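You operate a simulated robot arm through the tools that you are given. There is no shell and no other tool.

You are at the controls of a simulated robot arm. One attempt, no reset.

Task
Fit the red handwheel, close the valve and tighten both dripping wing screws.
Fine: the wheel goes on the square spindle, closes the valve and stays there; valve closed before the wing screws are touched; the hex nut and the spanners stay.

The check looks at the end state, three seconds after you hand in, the way a careful person would. Anything else that was tipped, shoved, dropped, spilled or broken makes it a failure.

Robot
A 7-joint arm with a two-finger parallel gripper, fixed in place. Base frame: the origin is on the floor under the middle of its stand, x ahead of it, y to its left, z up; the work surface is at about z = 860. Lengths are in mm, angles in rad, forces in N, time in s.
With the tool pointing down near the work surface it reaches from about 300 to 700 mm from the base axis. Its first joint turns from -1.152 to 1.152 rad. Payload 1.57 kg.
Tool frame: the origin (TCP) lies between the finger pads and is the grasp point; the fingertips stand 30 mm ahead of it; z points along the fingers, y is the line along which they close. The gripper opens to 110 mm. The fingers are 24 mm wide and 12 mm thick; the gripper's body (48 by 112 mm) begins 78 mm behind the TCP.
Orientation is told as [roll, pitch, yaw] about the base's x, y, z axes, in that order, counted from this pose: with the fingers straight down and closing along the base's y, the tool's x points along the base's -x, its y along +y and its z along -z.

Tools
- The arm moves only by the tool send_rows. Its argument "deltas" is a list of rows, each a list of 7 numbers: the finger opening in mm, from 0 to 110, then the shift along the tool's x, y, z in mm, then the turn, a rotation vector about the tool's x, y, z in rad. In form: [[claw, x, y, z, wx, wy, wz], ...]. A call has 1 to 20 rows; each row shifts and turns the commanded pose from where the row before left it, along the tool's axes as they then stand. A row lasts 0.2 s, in which the tool goes at most 50 mm and 0.15 rad; a call with a longer step from one row to the next is refused whole, and so is a gripper value outside its range. Where a pose cannot be reached the arm comes as near as it can. A force on the tool above 40 N (or 10 N above the force at the start of the call, whichever is more), or a blocked arm, ends the call early, and 0.2 s more pass. Each finger travels about 108 mm/s and halts on what it meets, pressing with about 22 N; the grip force reading is that of the motor and also rises with nothing between the fingers. The clock runs only during rows and for 0.2 s after the last one: add rows that do not move to give the fingers time. The reply holds the time, the measured pose of the TCP, the force on the tool along the base axes, the opening and the grip force, in the units named above and with some noise, with the torque about the TCP (base axes, N m) and any sound that the robot's microphone picked up.
- Cameras (640 x 400 px; columns grow to the right, rows downward): "scene" is fixed at [153.9, -378.7, 1419.7]; the picture's right is [0.88, -0.47, 0.00], its down [-0.20, -0.38, -0.90] and it looks along [0.43, 0.79, -0.43] (base axes); focal length 370 px, centre (320, 200). "wrist" rides on the gripper at [70, 16, -141] in the tool frame; the picture's right is [-0.23, 0.97, 0.00], its down [-0.85, -0.20, -0.48] and it looks along [-0.47, -0.11, 0.88] (tool axes); focal length 222 px, centre (320, 200). There is no depth. A picture from a camera that has moved, and an enlarged one, comes with that camera's place and axes in the base frame and with its lens.
- camera(camera): a new picture of that camera. The clock stands still meanwhile.
- zoom(camera, box): a new picture of the part [left, top, right, bottom] of that camera's present view, enlarged. The clock stands still meanwhile.
- hand_in(): hands the job in; it is judged then, once.

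Nothing tells you positions but the pictures and the camera data. Unless the task says otherwise, let go and move clear before handing in.

The tools are called after ">>>" as name(argument=value, ...) on one line, values as JSON. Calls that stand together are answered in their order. send_rows: Moves the arm, as the interface text tells. Its arguments: {"type":"object","properties":{"deltas":{"type":"array","items":{"type":"array","items":{"type":"number"}}}},"required":["deltas"]} The other tools are called the same way: camera (camera) takes a picture; zoom (camera, box) takes an enlarged picture of a part of a camera's view; hand_in () hands the job in.

At the start:

```text
time: 0.0
tool_pos: [381.1, 195.0, 1270.7]
tcp_rot: [0.0, 0.0, 0.0]
ft_force: [0.5, -0.5, 0.7]
moment: [0.0, 0.03, -0.04]
finger_gap: 110.2
grip_force: 0.0
```

scene: 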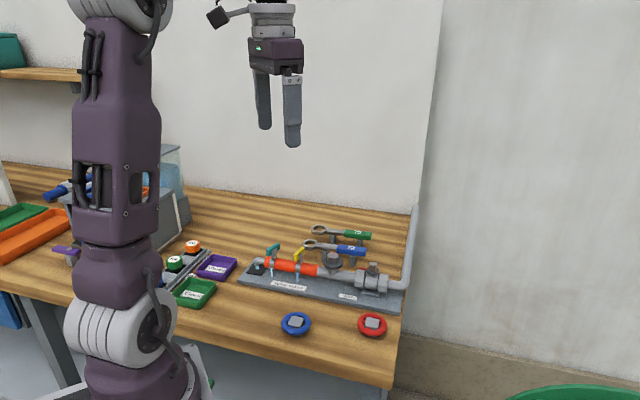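
wrist: 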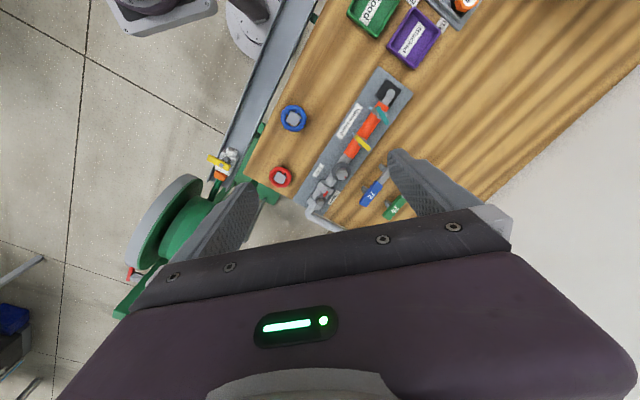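

I see a bench with a pipe assembly on a grey plate, a blue and a red handwheel lying in front of it, and two spanners behind. I'll enlarge the views before moving anything.

>>> zoom(camera="scene", box=[230, 210, 430, 350])

>>> zoom(camera="scene", box=[330, 240, 420, 300])

>>> zoom(camera="scene", box=[240, 230, 330, 290])

>>> zoom(camera="wrist", box=[240, 60, 440, 240])

```text
2.86 times, centred on (330, 280) of scene
camera zoom: at [153.9, -378.7, 1419.7], right [0.88, -0.47, 0.0], down [-0.2, -0.38, -0.9], along [0.43, 0.79, -0.43], focal length 1058 px, centre (291, -29)
```

zoom: 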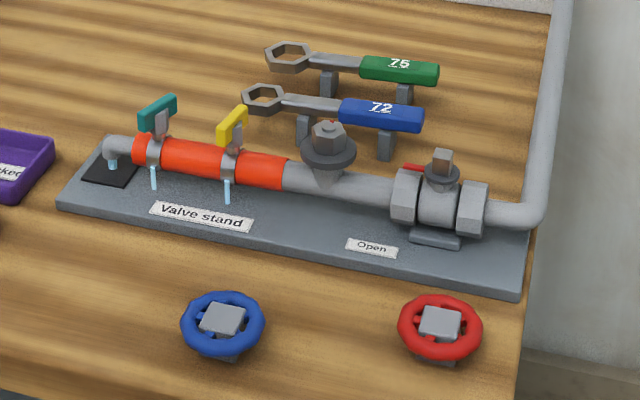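

```text
6.67 times, centred on (375, 270) of scene
camera zoom: at [153.9, -378.7, 1419.7], right [0.88, -0.47, 0.0], down [-0.2, -0.38, -0.9], along [0.43, 0.79, -0.43], focal length 2470 px, centre (-47, -267)
```

zoom: 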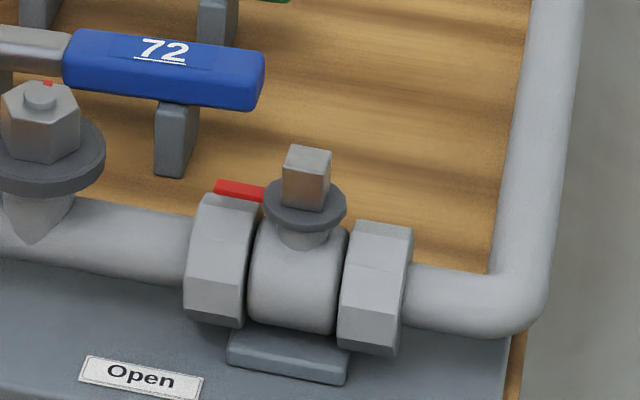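

```text
6.67 times, centred on (285, 260) of scene
camera zoom: at [153.9, -378.7, 1419.7], right [0.88, -0.47, 0.0], down [-0.2, -0.38, -0.9], along [0.43, 0.79, -0.43], focal length 2470 px, centre (553, -200)
```

zoom: 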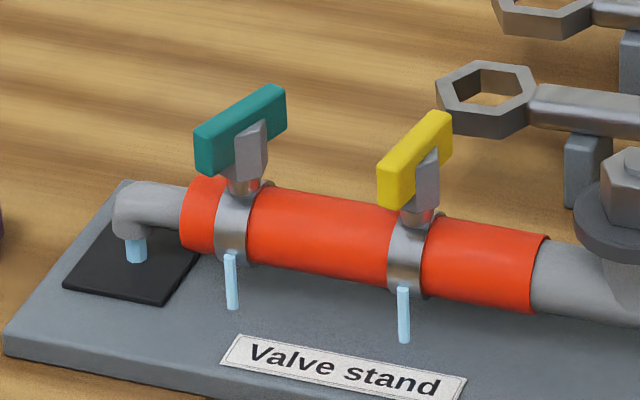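

```text
2.22 times, centred on (340, 150) of wrist
camera zoom: at [311.3, 209.9, 1413.5], right [0.23, 0.97, 0.0], down [0.85, -0.2, 0.48], along [0.47, -0.11, -0.88], focal length 494 px, centre (276, 311)
```

zoom: 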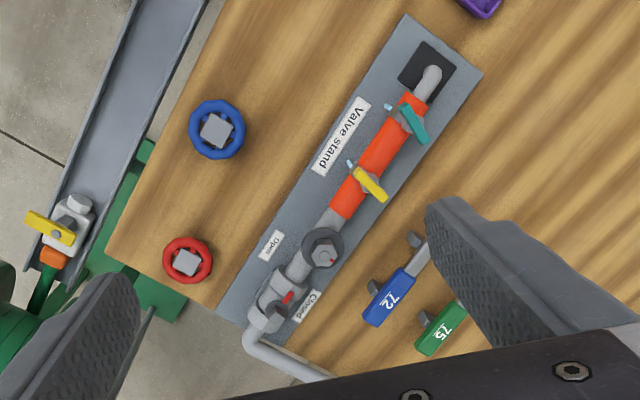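

The red handwheel looks to be at about (508, 58), and the square spindle at about (565, 135) with its top near z 950. I'll go closer, staying well above everything, for a better look from the wrist camera.

>>> send_rows(deltas=[[110, -14, -22, 24, 0, 0, 0], [110, -14, -22, 24, 0, 0, 0], [110, -14, -22, 24, 0, 0, 0], [110, -14, -22, 24, 0, 0, 0], [110, -14, -22, 24, 0, 0, 0], [110, 0, 0, 0, 0, 0, 0]])

>>> camera(camera="wrist")

```text
time: 1.4
tool_pos: [450.0, 85.0, 1151.1]
tcp_rot: [0.001, 0.001, 0.0]
ft_force: [0.4, -0.4, -0.2]
moment: [-0.02, 0.02, 0.03]
finger_gap: 110.2
grip_force: 0.0
```

```text
taken
camera wrist: at [381.3, 99.9, 1293.0], right [0.23, 0.97, 0.0], down [0.86, -0.2, 0.48], along [0.47, -0.11, -0.88], focal length 222 px, centre (320, 200)
```

wrist: 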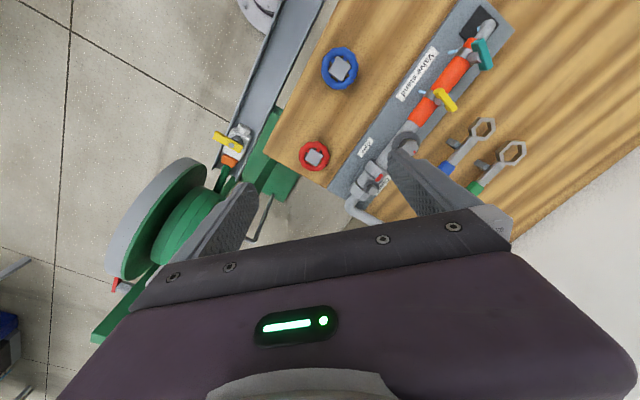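

>>> zoom(camera="wrist", box=[280, 130, 400, 205])

>>> zoom(camera="wrist", box=[400, 0, 520, 120])

>>> zoom(camera="scene", box=[340, 300, 400, 345])

```text
5.33 times, centred on (340, 168) of wrist
camera zoom: at [381.3, 99.9, 1293.0], right [0.23, 0.97, 0.0], down [0.86, -0.2, 0.48], along [0.47, -0.11, -0.88], focal length 1185 px, centre (213, 373)
```

zoom: 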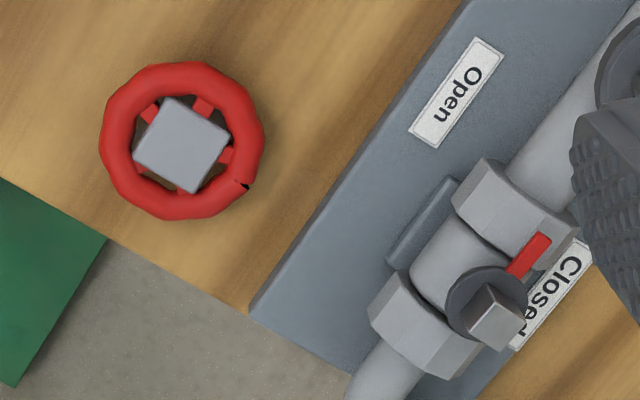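

```text
3.33 times, centred on (460, 60) of wrist
camera zoom: at [381.3, 99.9, 1293.0], right [0.23, 0.97, 0.0], down [0.86, -0.2, 0.48], along [0.47, -0.11, -0.88], focal length 740 px, centre (-147, 667)
```

zoom: 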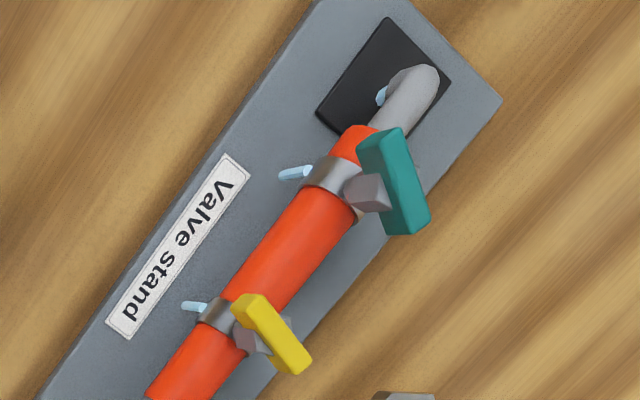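

```text
8.89 times, centred on (370, 322) of scene
camera zoom: at [153.9, -378.7, 1419.7], right [0.88, -0.47, 0.0], down [-0.2, -0.38, -0.9], along [0.43, 0.79, -0.43], focal length 3293 px, centre (-124, -889)
```

zoom: 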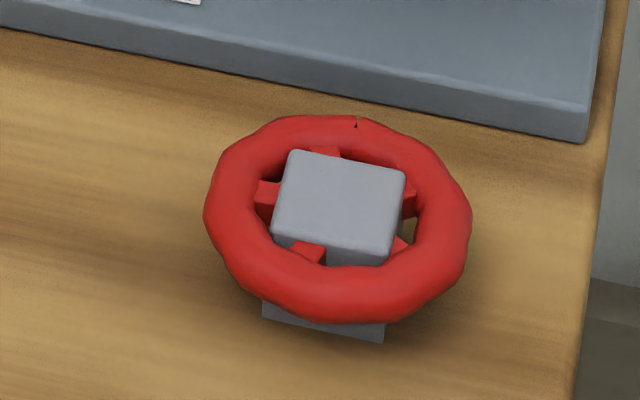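

The wheel has a square grey hub with a red ring of about 60 mm. The valve's red pointer lies along the pipe on the open side, and the "Closed" label is behind it. Next I'll place the camera above the spindle to measure it.

>>> send_rows(deltas=[[110, -37.5, 8.75, 17.75, 0, 0, 0], [110, -37.5, 8.75, 17.75, 0, 0, 0], [110, -37.5, 8.75, 17.75, 0, 0, 0], [110, -37.5, 8.75, 17.75, 0, 0, 0], [110, 0, 0, 0, 0, 0, 0]])

>>> camera(camera="wrist")

>>> zoom(camera="wrist", box=[250, 40, 410, 140])

```text
time: 2.6
tool_pos: [602.1, 121.4, 1079.8]
tcp_rot: [0.0, 0.001, 0.0]
ft_force: [0.5, -0.6, -0.5]
moment: [0.0, -0.02, -0.02]
finger_gap: 109.9
grip_force: 0.0
```

```text
taken
camera wrist: at [532.3, 135.8, 1222.3], right [0.23, 0.97, 0.0], down [0.86, -0.2, 0.48], along [0.47, -0.11, -0.88], focal length 222 px, centre (320, 200)
```

wrist: 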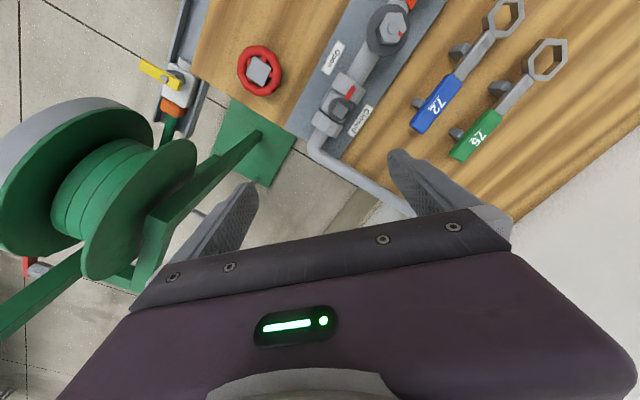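

```text
4.00 times, centred on (330, 90) of wrist
camera zoom: at [532.3, 135.8, 1222.3], right [0.23, 0.97, 0.0], down [0.86, -0.2, 0.48], along [0.47, -0.11, -0.88], focal length 888 px, centre (280, 640)
```

zoom: 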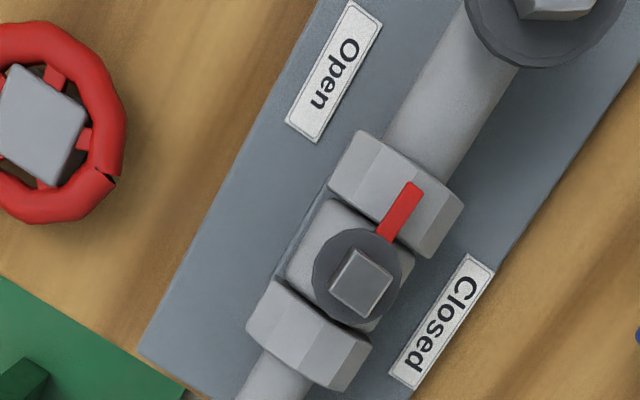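

From here I have a clear view of the spindle, the pointer and the labels. Closing is a clockwise quarter turn, from the pointer lying along the pipe to the pointer facing "Closed". I'll enlarge the spindle and the wheel hub to measure their orientations.

>>> zoom(camera="wrist", box=[320, 90, 360, 125])

>>> zoom(camera="wrist", box=[230, 40, 290, 100])

>>> zoom(camera="scene", box=[355, 250, 395, 285])

```text
11.43 times, centred on (340, 108) of wrist
camera zoom: at [532.3, 135.8, 1222.3], right [0.23, 0.97, 0.0], down [0.86, -0.2, 0.48], along [0.47, -0.11, -0.88], focal length 2538 px, centre (91, 1257)
```

zoom: 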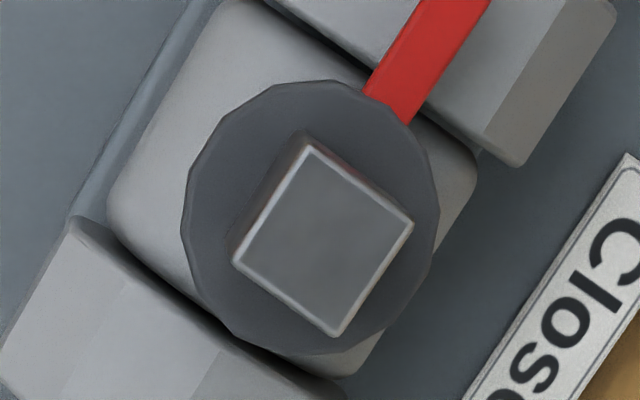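

```text
6.67 times, centred on (260, 70) of wrist
camera zoom: at [532.3, 135.8, 1222.3], right [0.23, 0.97, 0.0], down [0.86, -0.2, 0.48], along [0.47, -0.11, -0.88], focal length 1481 px, centre (720, 1067)
```

zoom: 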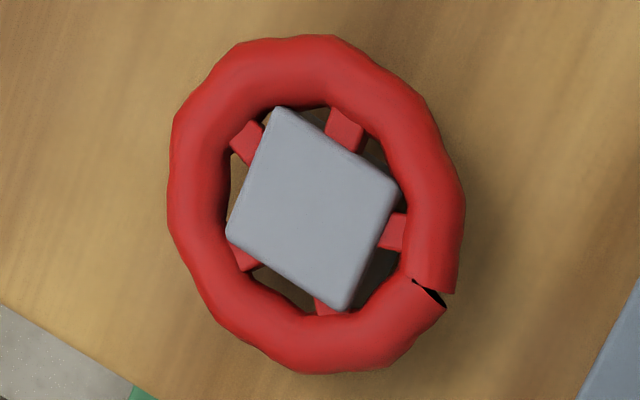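

```text
11.43 times, centred on (375, 268) of scene
camera zoom: at [153.9, -378.7, 1419.7], right [0.88, -0.47, 0.0], down [-0.2, -0.38, -0.9], along [0.43, 0.79, -0.43], focal length 4234 px, centre (-309, -571)
```

zoom: 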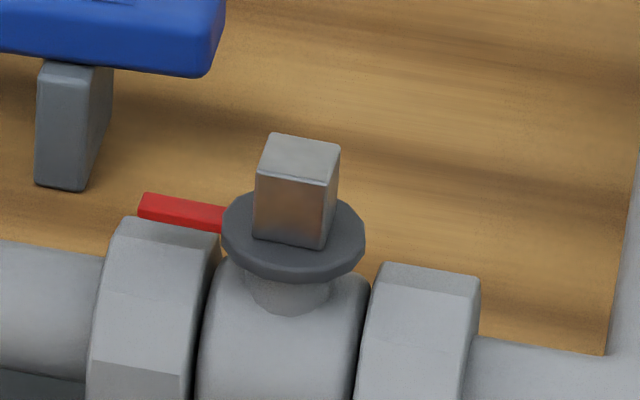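

My measurements give the wheel hub top at (507, 60, 889), turned 44°, with a ring OD of about 60 mm. The spindle top is at (569.7, 151, 951), about 13 mm square and turned 43°, so the two are nearly aligned. I'll move over the wheel with the fingers set to 90 mm and check that I'm centred.

>>> send_rows(deltas=[[90, 23.8, -15.3, 25, 0, 0, 0], [90, 23.8, -15.3, 25, 0, 0, 0], [90, 23.8, -15.3, 25, 0, 0, 0], [90, 23.7, -15.4, 25, 0, 0, 0], [90, 0, 0, 30, 0, 0, 0], [90, 0, 0, 0, 0, 0, 0]])

>>> camera(camera="wrist")

>>> zoom(camera="wrist", box=[270, 120, 370, 200])

>>> zoom(camera="scene", box=[310, 230, 430, 350])

```text
time: 4.0
tool_pos: [504.5, 59.6, 951.3]
tcp_rot: [0.001, -0.001, 0.0]
ft_force: [0.6, -0.2, 1.0]
moment: [0.01, -0.01, 0.0]
finger_gap: 90.1
grip_force: 0.1
```

```text
taken
camera wrist: at [435.2, 74.5, 1092.8], right [0.23, 0.97, 0.0], down [0.85, -0.2, 0.48], along [0.47, -0.11, -0.88], focal length 222 px, centre (320, 200)
```

wrist: 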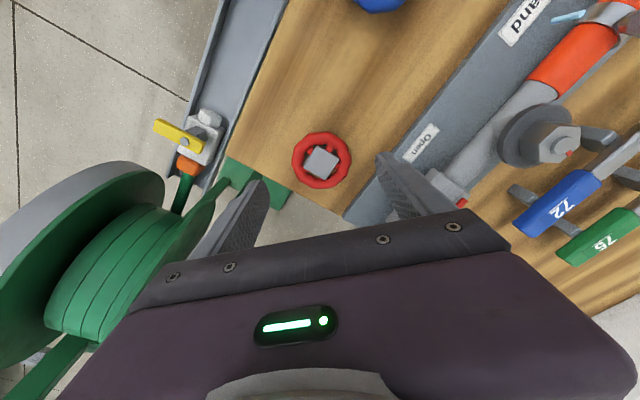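

```text
5.00 times, centred on (320, 160) of wrist
camera zoom: at [435.2, 74.5, 1092.8], right [0.23, 0.97, 0.0], down [0.85, -0.2, 0.48], along [0.47, -0.11, -0.88], focal length 1111 px, centre (320, 400)
```

zoom: 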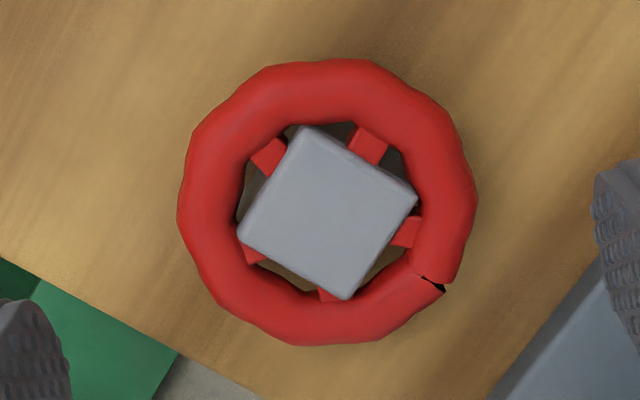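

```text
3.33 times, centred on (370, 290) of scene
camera zoom: at [153.9, -378.7, 1419.7], right [0.88, -0.47, 0.0], down [-0.2, -0.38, -0.9], along [0.43, 0.79, -0.43], focal length 1235 px, centre (153, -100)
```

zoom: 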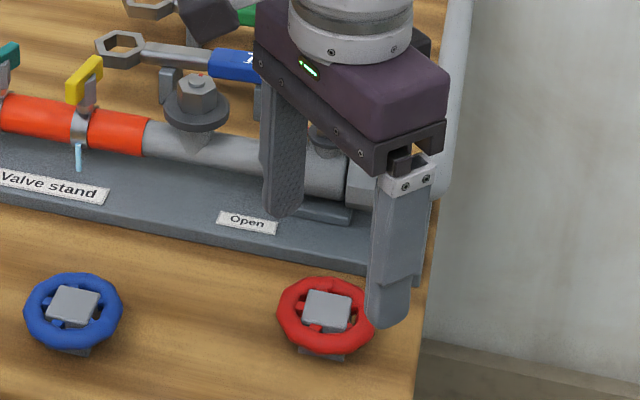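

The wheel hub sits within 1 mm of the tool axis. I'll go straight down so the fingertips end about 6 mm above the bench, then close on the outside of the ring.

>>> send_rows(deltas=[[90, 0.3, 0.9, 20, 0, 0, 0], [90, 0, 0, 20, 0, 0, 0], [90, 0, 0, 15, 0, 0, 0], [90, 0, 0, 0, 0, 0, 0], [90, 0, 0, 0, 0, 0, 0]])

>>> zoom(camera="wrist", box=[240, 110, 400, 230])

>>> zoom(camera="scene", box=[330, 260, 430, 350])

```text
time: 5.2
tool_pos: [505.2, 58.4, 895.6]
tcp_rot: [-0.001, 0.001, 0.001]
ft_force: [-1.6, 0.3, -0.5]
moment: [0.0, -0.02, 0.03]
finger_gap: 89.8
grip_force: 0.1
```

```text
3.33 times, centred on (320, 170) of wrist
camera zoom: at [435.3, 74.0, 1037.6], right [0.23, 0.97, 0.0], down [0.85, -0.2, 0.48], along [0.47, -0.11, -0.88], focal length 740 px, centre (320, 300)
```

zoom: 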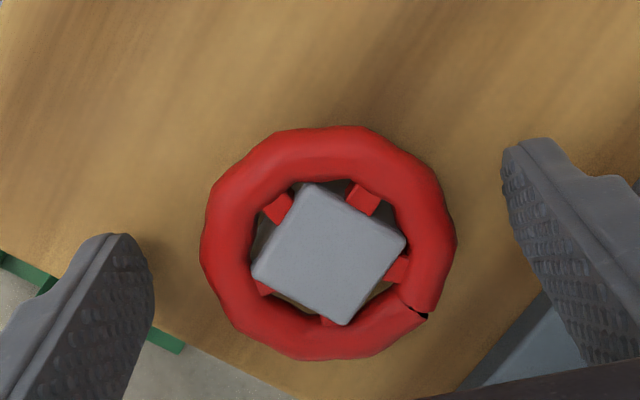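

```text
4.44 times, centred on (380, 305) of scene
camera zoom: at [153.9, -378.7, 1419.7], right [0.88, -0.47, 0.0], down [-0.2, -0.38, -0.9], along [0.43, 0.79, -0.43], focal length 1647 px, centre (53, -267)
```

zoom: 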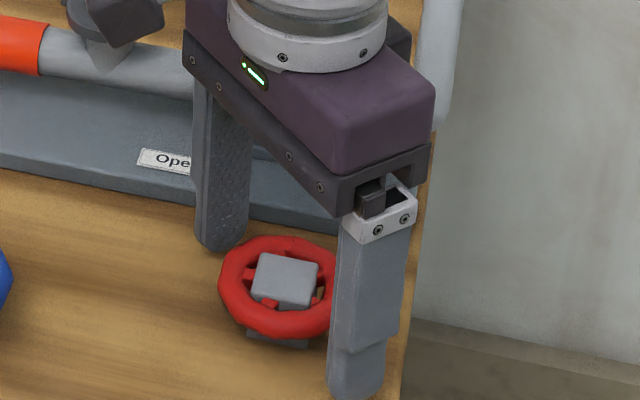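

The wheel is between the fingers and close to centred. I'll correct about 1 mm sideways and close the gripper.

>>> send_rows(deltas=[[90, 0.5, 1.2, 0, 0, 0, 0], [75, 0, 0, 0, 0, 0, 0], [40, 0, 0, 0, 0, 0, 0], [40, 0, 0, 0, 0, 0, 0], [40, 0, 0, 0, 0, 0, 0]])

>>> zoom(camera="wrist", box=[240, 110, 400, 230])

```text
time: 6.4
tool_pos: [504.1, 59.7, 895.9]
tcp_rot: [-0.001, -0.001, 0.0]
ft_force: [-0.6, 0.9, -0.7]
moment: [0.01, 0.01, -0.02]
finger_gap: 57.9
grip_force: 22.0
```

```text
3.33 times, centred on (320, 170) of wrist
camera zoom: at [435.0, 75.4, 1037.5], right [0.23, 0.97, 0.0], down [0.85, -0.2, 0.48], along [0.47, -0.11, -0.88], focal length 740 px, centre (320, 300)
```

zoom: 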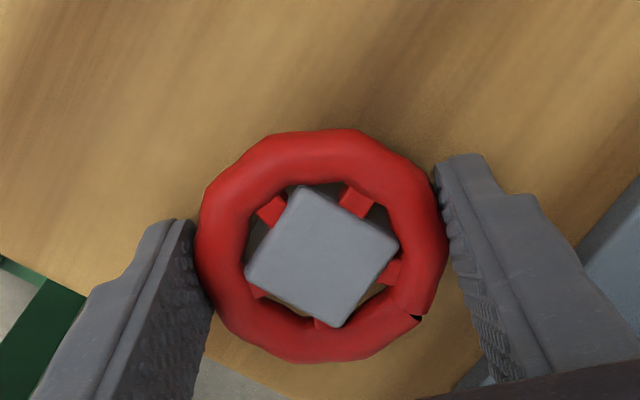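

The ring is gripped firmly, with a gap of 57.9 mm and 22 N. I'll lift straight up, then move to a spot beside the spindle where the wrist camera can see both the spindle and the held wheel.

>>> send_rows(deltas=[[40, 0, 0, -10, 0, 0, 0], [40, 0, 0, -34, 0, 0, 0], [40, 0, 0, -34, 0, 0, 0], [40, 0, 0, -34, 0, 0, 0], [40, -32, 22.7, 0, 0, 0, 0], [40, -32, 22.7, 0, 0, 0, 0], [40, -32, 22.7, 0, 0, 0, 0], [40, -32, 22.7, 0, 0, 0, 0], [40, 0, 0, 0, 0, 0, 0], [40, 0, 0, 0, 0, 0, 0]])

>>> camera(camera="wrist")

>>> zoom(camera="wrist", box=[260, 50, 380, 130])

>>> zoom(camera="wrist", box=[240, 110, 400, 230])

>>> zoom(camera="scene", box=[330, 210, 430, 300])

```text
time: 8.6
tool_pos: [632.4, 151.0, 1007.7]
tcp_rot: [0.002, -0.001, 0.0]
ft_force: [-0.1, 0.3, -1.4]
moment: [-0.01, 0.0, 0.04]
finger_gap: 57.6
grip_force: 22.1
```

```text
taken
camera wrist: at [563.2, 166.6, 1149.6], right [0.23, 0.97, 0.0], down [0.86, -0.2, 0.48], along [0.47, -0.11, -0.88], focal length 222 px, centre (320, 200)
```

wrist: 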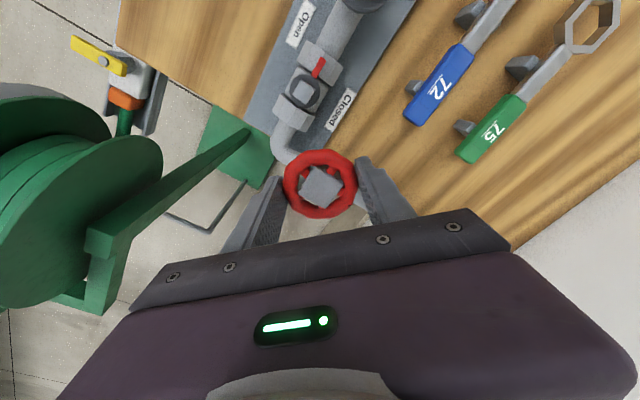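

```text
5.00 times, centred on (320, 90) of wrist
camera zoom: at [563.2, 166.6, 1149.6], right [0.23, 0.97, 0.0], down [0.86, -0.2, 0.48], along [0.47, -0.11, -0.88], focal length 1111 px, centre (320, 750)
```

zoom: 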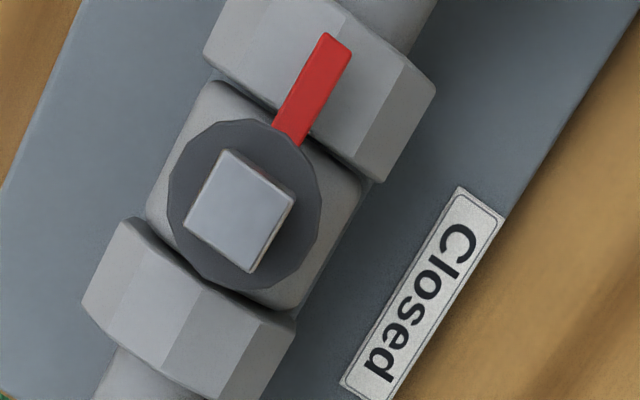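

```text
3.33 times, centred on (320, 170) of wrist
camera zoom: at [563.2, 166.6, 1149.6], right [0.23, 0.97, 0.0], down [0.86, -0.2, 0.48], along [0.47, -0.11, -0.88], focal length 740 px, centre (320, 300)
```

zoom: 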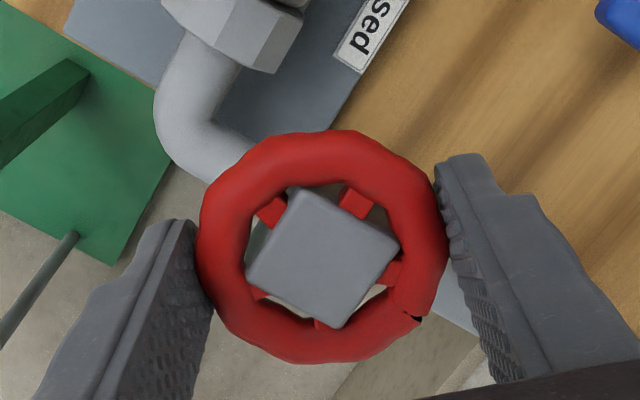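

```text
4.44 times, centred on (380, 255) of scene
camera zoom: at [153.9, -378.7, 1419.7], right [0.88, -0.47, 0.0], down [-0.2, -0.38, -0.9], along [0.43, 0.79, -0.43], focal length 1647 px, centre (53, -44)
```

zoom: 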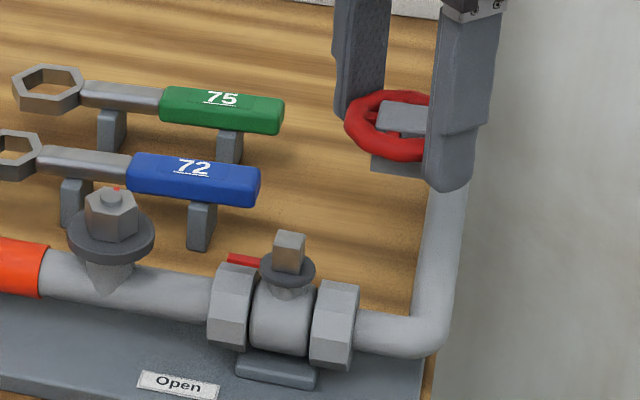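

The images taken by the wrist camera alone agree with each other: spindle top at about (570.3, 151.0, 940), and the held wheel's centre about 1.5 mm forward of the tool axis. Before going over the spindle I'll take high-zoom views to compare the angle of the hub with that of the spindle.

>>> zoom(camera="wrist", box=[296, 84, 320, 99])

>>> zoom(camera="wrist", box=[288, 167, 352, 207])

```text
16.00 times, centred on (308, 92) of wrist
camera zoom: at [563.2, 166.6, 1149.6], right [0.23, 0.97, 0.0], down [0.86, -0.2, 0.48], along [0.47, -0.11, -0.88], focal length 3554 px, centre (512, 1936)
```

zoom: 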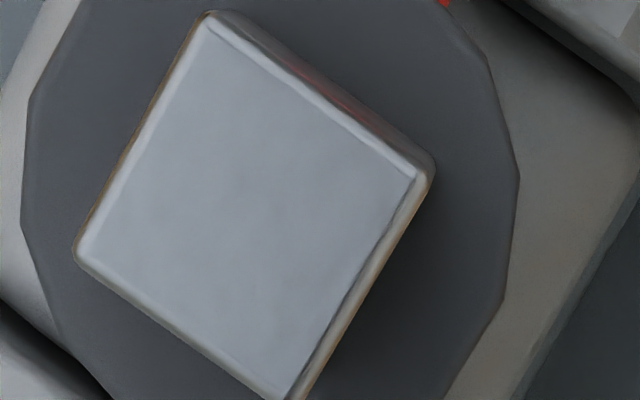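

```text
10.00 times, centred on (320, 187) of wrist
camera zoom: at [563.2, 166.6, 1149.6], right [0.23, 0.97, 0.0], down [0.86, -0.2, 0.48], along [0.47, -0.11, -0.88], focal length 2221 px, centre (320, 330)
```

zoom: 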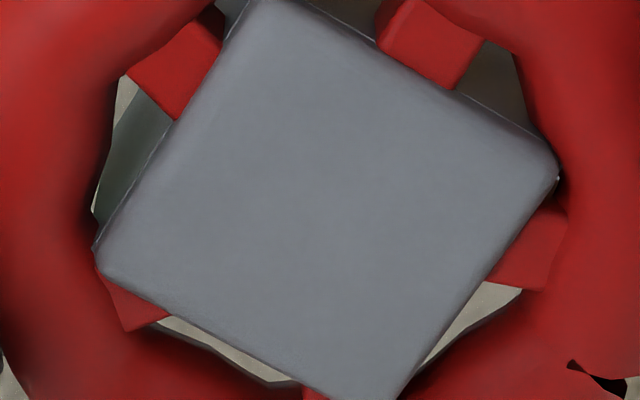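

The hub and spindle angles agree within about 1°. I'll move over the spindle, about 65 mm toward the base, go down to just above it and check alignment with the fixed camera.

>>> send_rows(deltas=[[40, 32, 0.3, 0, 0, 0, 0], [40, 32.7, 0.3, 0, 0, 0, 0], [40, 0, 0, 0, 0, 0, 0], [40, 0, 0, 15, 0, 0, 0], [40, 0, 0, 8, 0, 0, 0], [40, 0, 0, 0, 0, 0, 0], [40, 0, 0, 0, 0, 0, 0], [40, 0, 0, 0, 0, 0, 0]])

>>> zoom(camera="scene", box=[340, 225, 410, 290])

>>> camera(camera="wrist")

```text
time: 10.4
tool_pos: [568.8, 151.6, 985.1]
tcp_rot: [-0.001, -0.001, -0.001]
ft_force: [0.9, 0.1, -0.5]
moment: [-0.03, -0.02, 0.02]
finger_gap: 57.7
grip_force: 21.7
```

```text
6.15 times, centred on (375, 258) of scene
camera zoom: at [153.9, -378.7, 1419.7], right [0.88, -0.47, 0.0], down [-0.2, -0.38, -0.9], along [0.43, 0.79, -0.43], focal length 2280 px, centre (-18, -154)
```

zoom: 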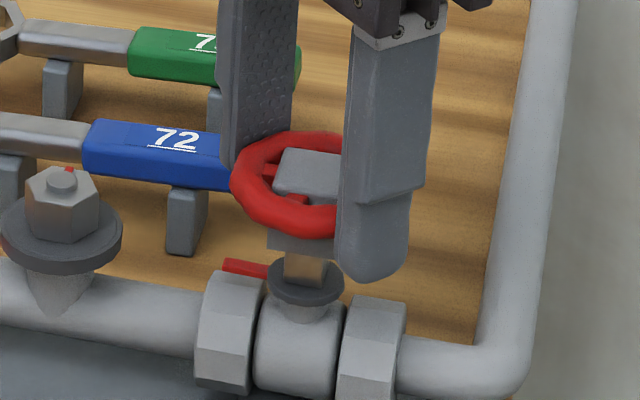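

```text
taken
camera wrist: at [498.8, 166.8, 1126.5], right [0.23, 0.97, 0.0], down [0.86, -0.2, 0.48], along [0.47, -0.11, -0.88], focal length 222 px, centre (320, 200)
```

wrist: 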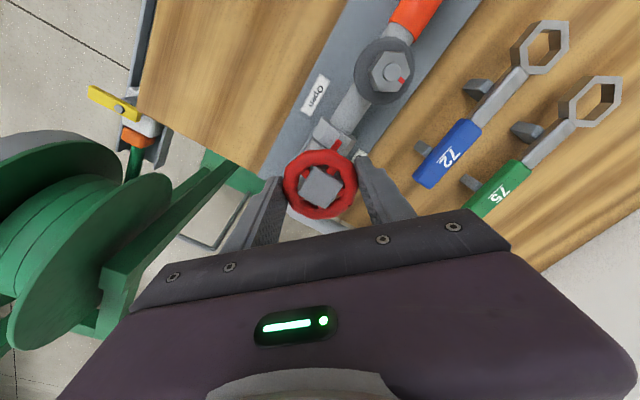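

>>> zoom(camera="scene", box=[362, 240, 390, 275])

```text
11.43 times, centred on (376, 258) of scene
camera zoom: at [153.9, -378.7, 1419.7], right [0.88, -0.47, 0.0], down [-0.2, -0.38, -0.9], along [0.43, 0.79, -0.43], focal length 4234 px, centre (-320, -457)
```

zoom: 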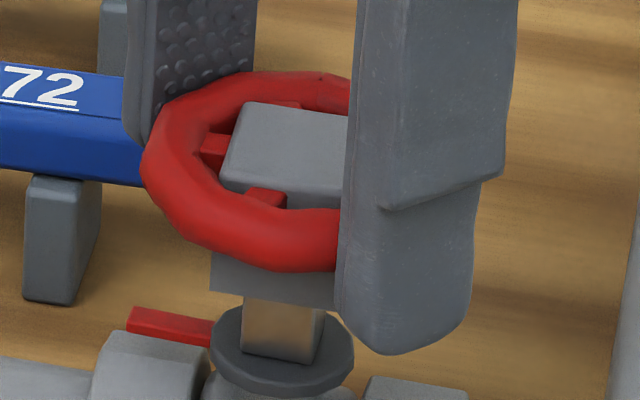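

In the fixed view the hub is directly above the spindle and about 0.8 mm too far right. I'll correct that and go down in small steps while watching the force.

>>> send_rows(deltas=[[40, 0.6, 0.4, 0, 0, 0, 0], [40, 0, 0, 1.5, 0, 0, 0], [40, 0, 0, 1.5, 0, 0, 0], [40, 0, 0, 0, 0, 0, 0], [40, 0, 0, 0, 0, 0, 0]])

>>> zoom(camera="scene", box=[362, 240, 390, 275])

```text
time: 11.6
tool_pos: [567.6, 152.5, 982.2]
tcp_rot: [0.0, 0.001, -0.001]
ft_force: [-0.1, -0.4, -0.8]
moment: [-0.01, 0.0, -0.02]
finger_gap: 57.8
grip_force: 22.3
```

```text
11.43 times, centred on (376, 258) of scene
camera zoom: at [153.9, -378.7, 1419.7], right [0.88, -0.47, 0.0], down [-0.2, -0.38, -0.9], along [0.43, 0.79, -0.43], focal length 4234 px, centre (-320, -457)
```

zoom: 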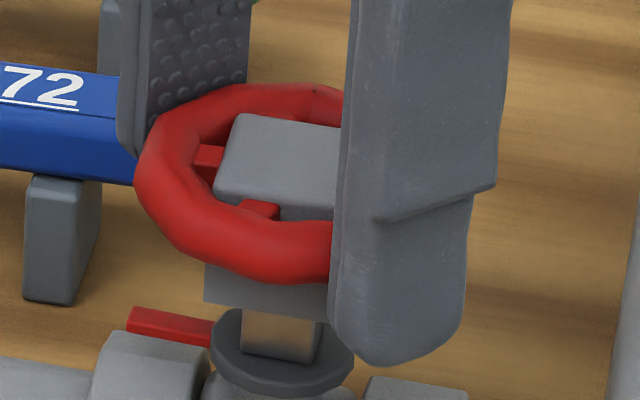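

>>> send_rows(deltas=[[40, 0, 0, 1, 0, 0, 0], [40, 0, 0, 0, 0, 0, 0], [40, 0, 0, 0, 0, 0, 0]])

>>> send_rows(deltas=[[40, 0, 0, 1, 0, 0, 0], [40, 0, 0, 0, 0, 0, 0], [40, 0, 0, 0, 0, 0, 0]])

>>> send_rows(deltas=[[40, 0, 0, 1, 0, 0, 0], [40, 0, 0, 0, 0, 0, 0], [40, 0, 0, 0, 0, 0, 0]])

```text
time: 12.4
tool_pos: [568.5, 151.4, 979.1]
tcp_rot: [0.0, -0.001, 0.0]
ft_force: [0.3, 0.1, -1.3]
moment: [0.02, -0.01, 0.0]
finger_gap: 57.4
grip_force: 22.1
```

```text
time: 13.2
tool_pos: [567.2, 151.9, 980.1]
tcp_rot: [0.0, 0.0, 0.0]
ft_force: [0.3, -0.2, -0.2]
moment: [0.0, -0.01, 0.0]
finger_gap: 57.6
grip_force: 21.3
```

```text
time: 14.0
tool_pos: [568.1, 152.3, 978.3]
tcp_rot: [-0.001, -0.001, 0.001]
ft_force: [0.5, 0.0, -0.6]
moment: [0.01, 0.01, 0.0]
finger_gap: 57.7
grip_force: 22.3
```

>>> zoom(camera="scene", box=[362, 240, 390, 275])

>>> zoom(camera="wrist", box=[260, 120, 380, 220])

```text
11.43 times, centred on (376, 258) of scene
camera zoom: at [153.9, -378.7, 1419.7], right [0.88, -0.47, 0.0], down [-0.2, -0.38, -0.9], along [0.43, 0.79, -0.43], focal length 4234 px, centre (-320, -457)
```

zoom: 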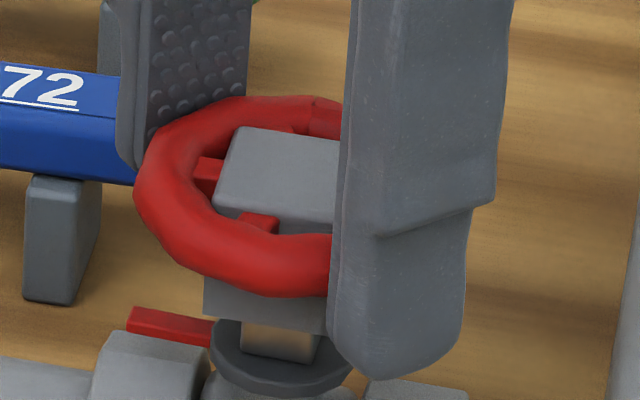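

```text
4.00 times, centred on (320, 170) of wrist
camera zoom: at [498.3, 167.9, 1120.4], right [0.23, 0.97, 0.0], down [0.85, -0.2, 0.48], along [0.47, -0.11, -0.88], focal length 888 px, centre (320, 320)
```

zoom: 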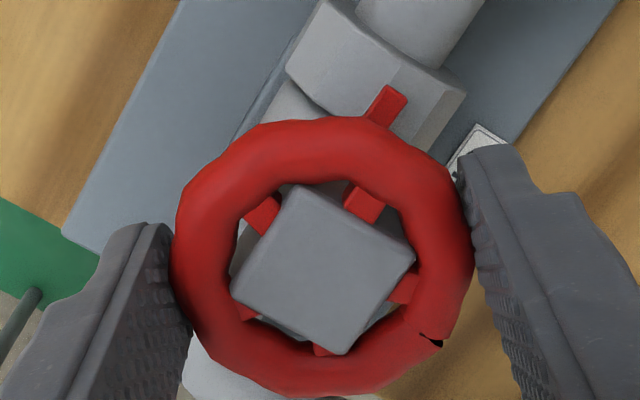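

No contact force yet, so I'll keep lowering in small steps.

>>> send_rows(deltas=[[40, 0, 0, 1, 0, 0, 0], [40, 0, 0, 0, 0, 0, 0], [40, 0, 0, 1, 0, 0, 0], [40, 0, 0, 0, 0, 0, 0], [40, 0, 0, 0, 0, 0, 0]])

>>> send_rows(deltas=[[40, 0, 0, 1, 0, 0, 0], [40, 0, 0, 0, 0, 0, 0], [40, 0, 0, 1, 0, 0, 0], [40, 0, 0, 0, 0, 0, 0], [40, 0, 0, 0, 0, 0, 0]])

>>> zoom(camera="scene", box=[362, 240, 390, 275])

```text
time: 15.2
tool_pos: [566.4, 153.1, 976.9]
tcp_rot: [-0.002, 0.0, 0.0]
ft_force: [-0.5, -0.2, 0.2]
moment: [-0.02, 0.01, 0.03]
finger_gap: 57.8
grip_force: 22.1
```

```text
time: 16.4
tool_pos: [567.4, 152.8, 974.6]
tcp_rot: [0.002, 0.0, 0.0]
ft_force: [-0.2, -1.0, -0.5]
moment: [0.04, -0.02, 0.01]
finger_gap: 57.8
grip_force: 22.3
```

```text
11.43 times, centred on (376, 258) of scene
camera zoom: at [153.9, -378.7, 1419.7], right [0.88, -0.47, 0.0], down [-0.2, -0.38, -0.9], along [0.43, 0.79, -0.43], focal length 4234 px, centre (-320, -457)
```

zoom: 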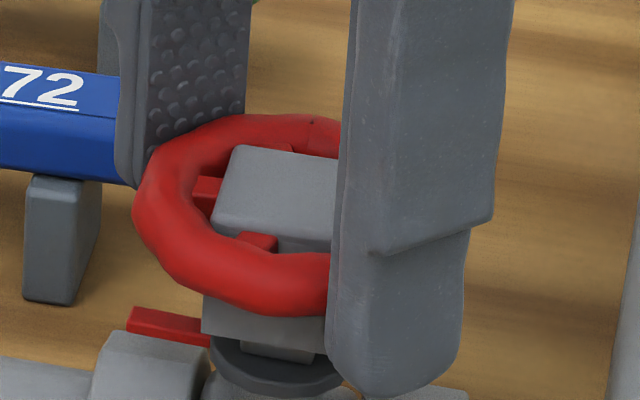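

The hub has gone about 6 mm down over the spindle with no side force, so the socket is engaging. I'll keep going gently until it seats.

>>> send_rows(deltas=[[40, 0, 0, 1, 0, 0, 0], [40, 0, 0, 0, 0, 0, 0], [40, 0, 0, 1, 0, 0, 0], [40, 0, 0, 0, 0, 0, 0], [40, 0, 0, 1, 0, 0, 0], [40, 0, 0, 0, 0, 0, 0], [40, 0, 0, 0, 0, 0, 0]])

>>> send_rows(deltas=[[40, 0, 0, 1, 0, 0, 0], [40, 0, 0, 0, 0, 0, 0], [40, 0, 0, 1, 0, 0, 0], [40, 0, 0, 0, 0, 0, 0], [40, 0, 0, 0, 0, 0, 0]])

>>> zoom(camera="scene", box=[362, 240, 390, 275])

```text
time: 18.0
tool_pos: [566.6, 152.0, 970.8]
tcp_rot: [-0.003, 0.001, -0.001]
ft_force: [0.1, 0.3, -0.4]
moment: [0.02, -0.02, 0.03]
finger_gap: 57.5
grip_force: 22.3
```

```text
time: 19.2
tool_pos: [567.8, 152.7, 969.4]
tcp_rot: [0.0, 0.001, -0.001]
ft_force: [-0.1, 0.7, -1.4]
moment: [-0.01, -0.05, 0.01]
finger_gap: 57.6
grip_force: 22.2
```

```text
11.43 times, centred on (376, 258) of scene
camera zoom: at [153.9, -378.7, 1419.7], right [0.88, -0.47, 0.0], down [-0.2, -0.38, -0.9], along [0.43, 0.79, -0.43], focal length 4234 px, centre (-320, -457)
```

zoom: 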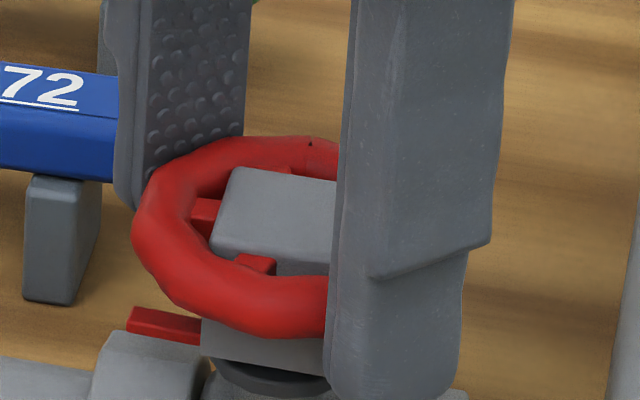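

>>> send_rows(deltas=[[40, 0, 0, 1, 0, 0, 0], [40, 0, 0, 0, 0, 0, 0], [40, 0, 0, 0, 0, 0, 0]])

>>> send_rows(deltas=[[40, 0, 0, 0.8, 0, 0, 0], [40, 0, 0, 0, 0, 0, 0], [40, 0, 0, 0, 0, 0, 0]])

>>> send_rows(deltas=[[40, 0, 0, 0.6, 0, 0, 0], [40, 0, 0, 0, 0, 0, 0], [40, 0, 0, 0, 0, 0, 0]])

>>> zoom(camera="scene", box=[362, 245, 390, 280])

```text
time: 20.0
tool_pos: [568.3, 151.7, 967.6]
tcp_rot: [0.002, 0.0, 0.0]
ft_force: [0.1, -0.2, 0.4]
moment: [-0.03, -0.01, -0.02]
finger_gap: 57.6
grip_force: 21.8
```

```text
time: 20.8
tool_pos: [567.4, 152.1, 968.0]
tcp_rot: [0.0, 0.001, 0.001]
ft_force: [-0.3, -0.2, -0.6]
moment: [0.02, 0.0, -0.01]
finger_gap: 57.7
grip_force: 22.2
```

```text
time: 21.6
tool_pos: [568.1, 152.4, 967.4]
tcp_rot: [0.0, 0.001, 0.001]
ft_force: [1.3, 0.2, -0.7]
moment: [0.0, -0.01, -0.01]
finger_gap: 57.3
grip_force: 22.0
```

```text
11.43 times, centred on (376, 262) of scene
camera zoom: at [153.9, -378.7, 1419.7], right [0.88, -0.47, 0.0], down [-0.2, -0.38, -0.9], along [0.43, 0.79, -0.43], focal length 4234 px, centre (-320, -514)
```

zoom: 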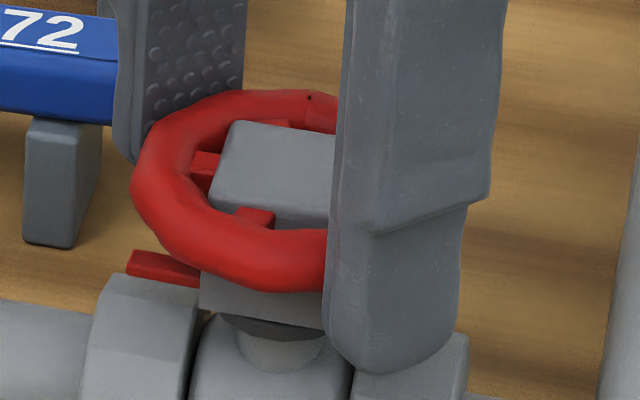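

>>> send_rows(deltas=[[40, 0, 0, 0.6, 0, 0, 0], [40, 0, 0, 0, 0, 0, 0], [40, 0, 0, 0, 0, 0, 0]])

>>> send_rows(deltas=[[40, 0, 0, 0.6, 0, 0, 0], [40, 0, 0, 0, 0, 0, 0], [40, 0, 0, 0, 0, 0, 0]])

>>> send_rows(deltas=[[40, 0, 0, 0.6, 0, 0, 0], [40, 0, 0, 0, 0, 0, 0], [40, 0, 0, 0, 0, 0, 0]])

```text
time: 22.4
tool_pos: [567.8, 151.5, 966.4]
tcp_rot: [0.0, 0.001, 0.0]
ft_force: [-0.8, 0.5, 2.4]
moment: [0.03, 0.0, 0.02]
finger_gap: 58.0
grip_force: 22.1
```

```text
time: 23.2
tool_pos: [567.6, 152.6, 966.6]
tcp_rot: [0.001, -0.003, 0.0]
ft_force: [-0.8, 0.0, 8.8]
moment: [-0.02, -0.03, 0.02]
finger_gap: 57.8
grip_force: 22.1
```

```text
time: 24.0
tool_pos: [566.8, 151.6, 966.7]
tcp_rot: [0.0, -0.001, -0.001]
ft_force: [-3.0, -1.2, 20.6]
moment: [-0.02, 0.03, -0.02]
finger_gap: 57.8
grip_force: 22.4
```

The hub is seated: the force rose to 20 N, which puts it on the collar. I'll ease the pressure and begin turning clockwise as seen from above, rotating about the wheel's own centre, then check the pointer.

>>> send_rows(deltas=[[40, 0, 0, -1.1, 0, 0, 0], [40, 0, 0, 0, 0, 0, 0], [40, -0.06, 0.27, 0, 0, 0, 0.14], [40, -0.06, 0.27, 0, 0, 0, 0.14], [40, -0.06, 0.27, 0, 0, 0, 0.14], [40, 0, 0, 0, 0, 0, 0], [40, 0, 0, 0, 0, 0, 0]])

>>> camera(camera="wrist")

>>> zoom(camera="scene", box=[350, 235, 400, 285])

```text
time: 25.6
tool_pos: [567.3, 152.3, 966.9]
tcp_rot: [-0.002, 0.001, -0.421]
ft_force: [4.4, -2.6, -2.4]
moment: [-0.08, -0.12, 0.01]
finger_gap: 57.8
grip_force: 21.7
```

```text
taken
camera wrist: at [511.1, 195.4, 1108.0], right [0.61, 0.8, 0.0], down [0.7, -0.53, 0.48], along [0.38, -0.29, -0.88], focal length 222 px, centre (320, 200)
```

wrist: 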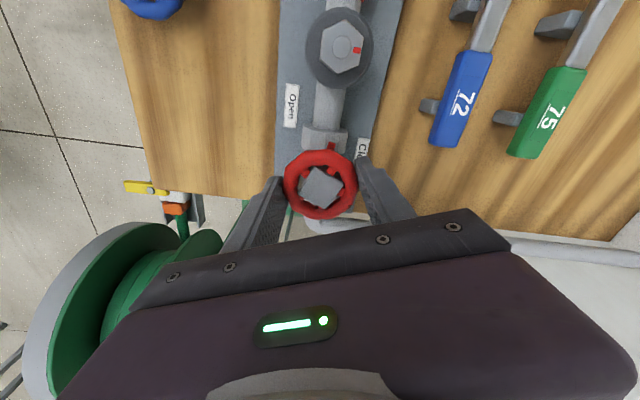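

```text
8.00 times, centred on (375, 260) of scene
camera zoom: at [154.0, -378.7, 1419.7], right [0.88, -0.47, 0.0], down [-0.2, -0.38, -0.9], along [0.43, 0.79, -0.43], focal length 2964 px, centre (-120, -280)
```

zoom: 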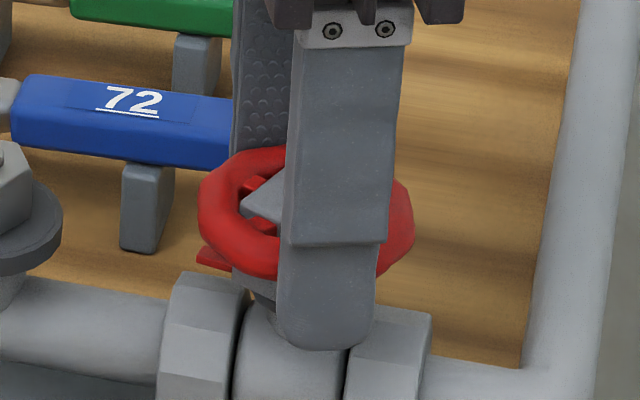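

>>> zoom(camera="wrist", box=[260, 110, 380, 220])

```text
3.64 times, centred on (320, 165) of wrist
camera zoom: at [511.1, 195.4, 1108.0], right [0.61, 0.8, 0.0], down [0.7, -0.53, 0.48], along [0.38, -0.29, -0.88], focal length 808 px, centre (320, 327)
```

zoom: 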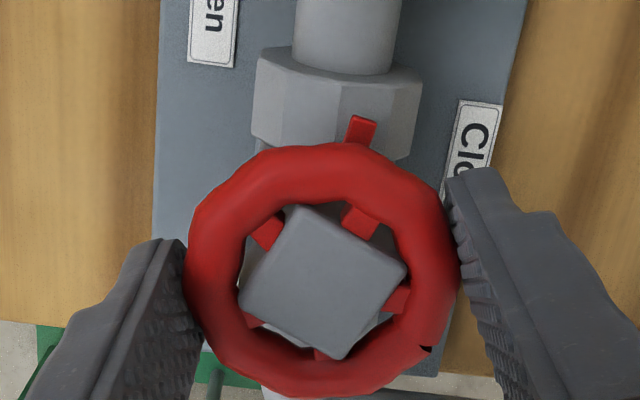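

The wheel turns with the gripper and the pointer has started to follow, after a little play in the socket. I'll keep turning.

>>> send_rows(deltas=[[40, -0.06, 0.27, 0, 0, 0, 0.14], [40, -0.06, 0.27, 0, 0, 0, 0.14], [40, -0.06, 0.27, 0, 0, 0, 0.14], [40, -0.06, 0.27, 0, 0, 0, 0.14], [40, 0, 0, 0, 0, 0, 0], [40, 0, 0, 0, 0, 0, 0]])

>>> zoom(camera="wrist", box=[240, 70, 400, 220])

```text
time: 27.0
tool_pos: [568.5, 153.7, 966.3]
tcp_rot: [0.0, 0.0, -0.981]
ft_force: [-3.1, -6.2, -1.4]
moment: [-0.16, 0.02, 0.02]
finger_gap: 57.6
grip_force: 22.5
```

```text
2.67 times, centred on (320, 145) of wrist
camera zoom: at [543.6, 219.7, 1108.4], right [0.94, 0.35, 0.0], down [0.31, -0.82, 0.48], along [0.17, -0.45, -0.88], focal length 592 px, centre (320, 347)
```

zoom: 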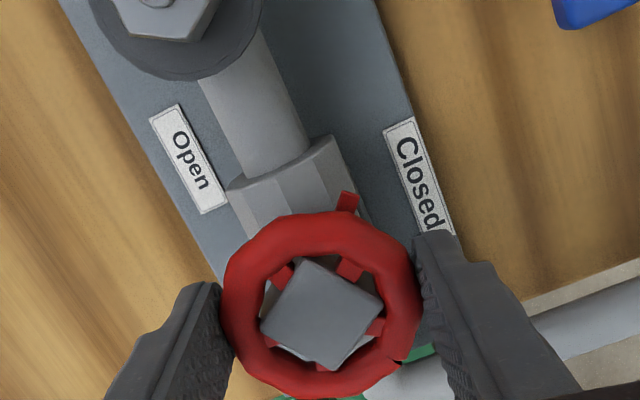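

>>> send_rows(deltas=[[40, -0.38, -0.86, 0, 0, 0, 0], [40, 0, 0.14, 0, 0, 0, 0.14], [40, 0, 0.14, 0, 0, 0, 0.14], [40, 0, 0.14, 0, 0, 0, 0.14], [40, 0, 0.14, 0, 0, 0, 0.14], [40, 0, 0, 0, 0, 0, 0], [40, 0, 0, 0, 0, 0, 0]])

>>> zoom(camera="wrist", box=[240, 70, 400, 220])

>>> zoom(camera="scene", box=[340, 225, 410, 290])

```text
time: 28.6
tool_pos: [568.9, 154.2, 967.1]
tcp_rot: [0.001, 0.0, -1.542]
ft_force: [7.8, 3.0, 1.2]
moment: [0.07, -0.21, 0.04]
finger_gap: 57.7
grip_force: 22.1
```

```text
2.67 times, centred on (320, 145) of wrist
camera zoom: at [583.3, 222.9, 1108.5], right [0.98, -0.2, 0.0], down [-0.17, -0.86, 0.48], along [-0.09, -0.47, -0.88], focal length 592 px, centre (320, 347)
```

zoom: 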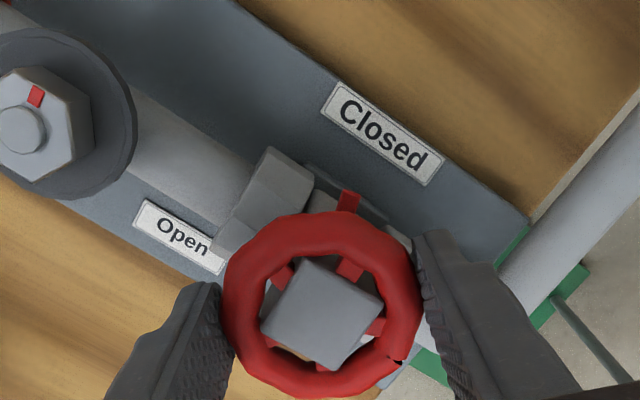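

```text
6.15 times, centred on (375, 258) of scene
camera zoom: at [154.1, -378.6, 1419.7], right [0.88, -0.47, 0.0], down [-0.2, -0.38, -0.9], along [0.43, 0.79, -0.43], focal length 2280 px, centre (-18, -154)
```

zoom: 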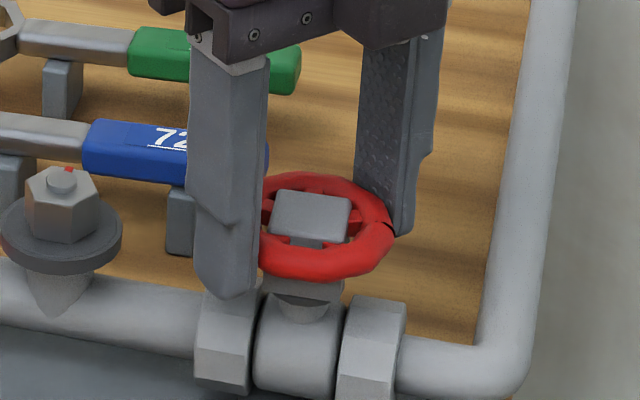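

The pointer is at about 60° and needs about 13° more to face "Closed" squarely. I'll relieve the small side force and finish the turn in small increments, watching the torque.

>>> send_rows(deltas=[[40, 0.2, 0.6, 0, 0, 0, 0], [40, 0, 0.1, 0, 0, 0, 0.1], [40, 0, 0, 0, 0, 0, 0], [40, 0, 0, 0, 0, 0, 0]])

>>> send_rows(deltas=[[40, 0, 0.1, 0, 0, 0, 0.1], [40, 0, 0, 0, 0, 0, 0], [40, 0, 0, 0, 0, 0, 0]])

>>> zoom(camera="wrist", box=[240, 70, 400, 220])

```text
time: 29.6
tool_pos: [568.7, 153.5, 966.4]
tcp_rot: [-0.001, 0.0, -1.642]
ft_force: [4.5, 1.8, 2.7]
moment: [0.07, -0.09, 0.01]
finger_gap: 57.5
grip_force: 22.3
```

```text
time: 30.4
tool_pos: [569.6, 154.2, 965.4]
tcp_rot: [-0.001, -0.001, -1.74]
ft_force: [5.0, 1.6, -1.9]
moment: [0.06, -0.12, 0.0]
finger_gap: 57.6
grip_force: 22.1
```

```text
2.67 times, centred on (320, 145) of wrist
camera zoom: at [597.6, 218.8, 1108.0], right [0.92, -0.39, 0.0], down [-0.34, -0.81, 0.48], along [-0.19, -0.44, -0.88], focal length 592 px, centre (320, 347)
```

zoom: 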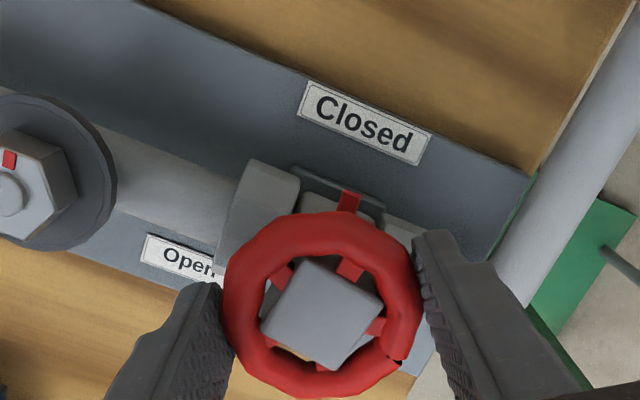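

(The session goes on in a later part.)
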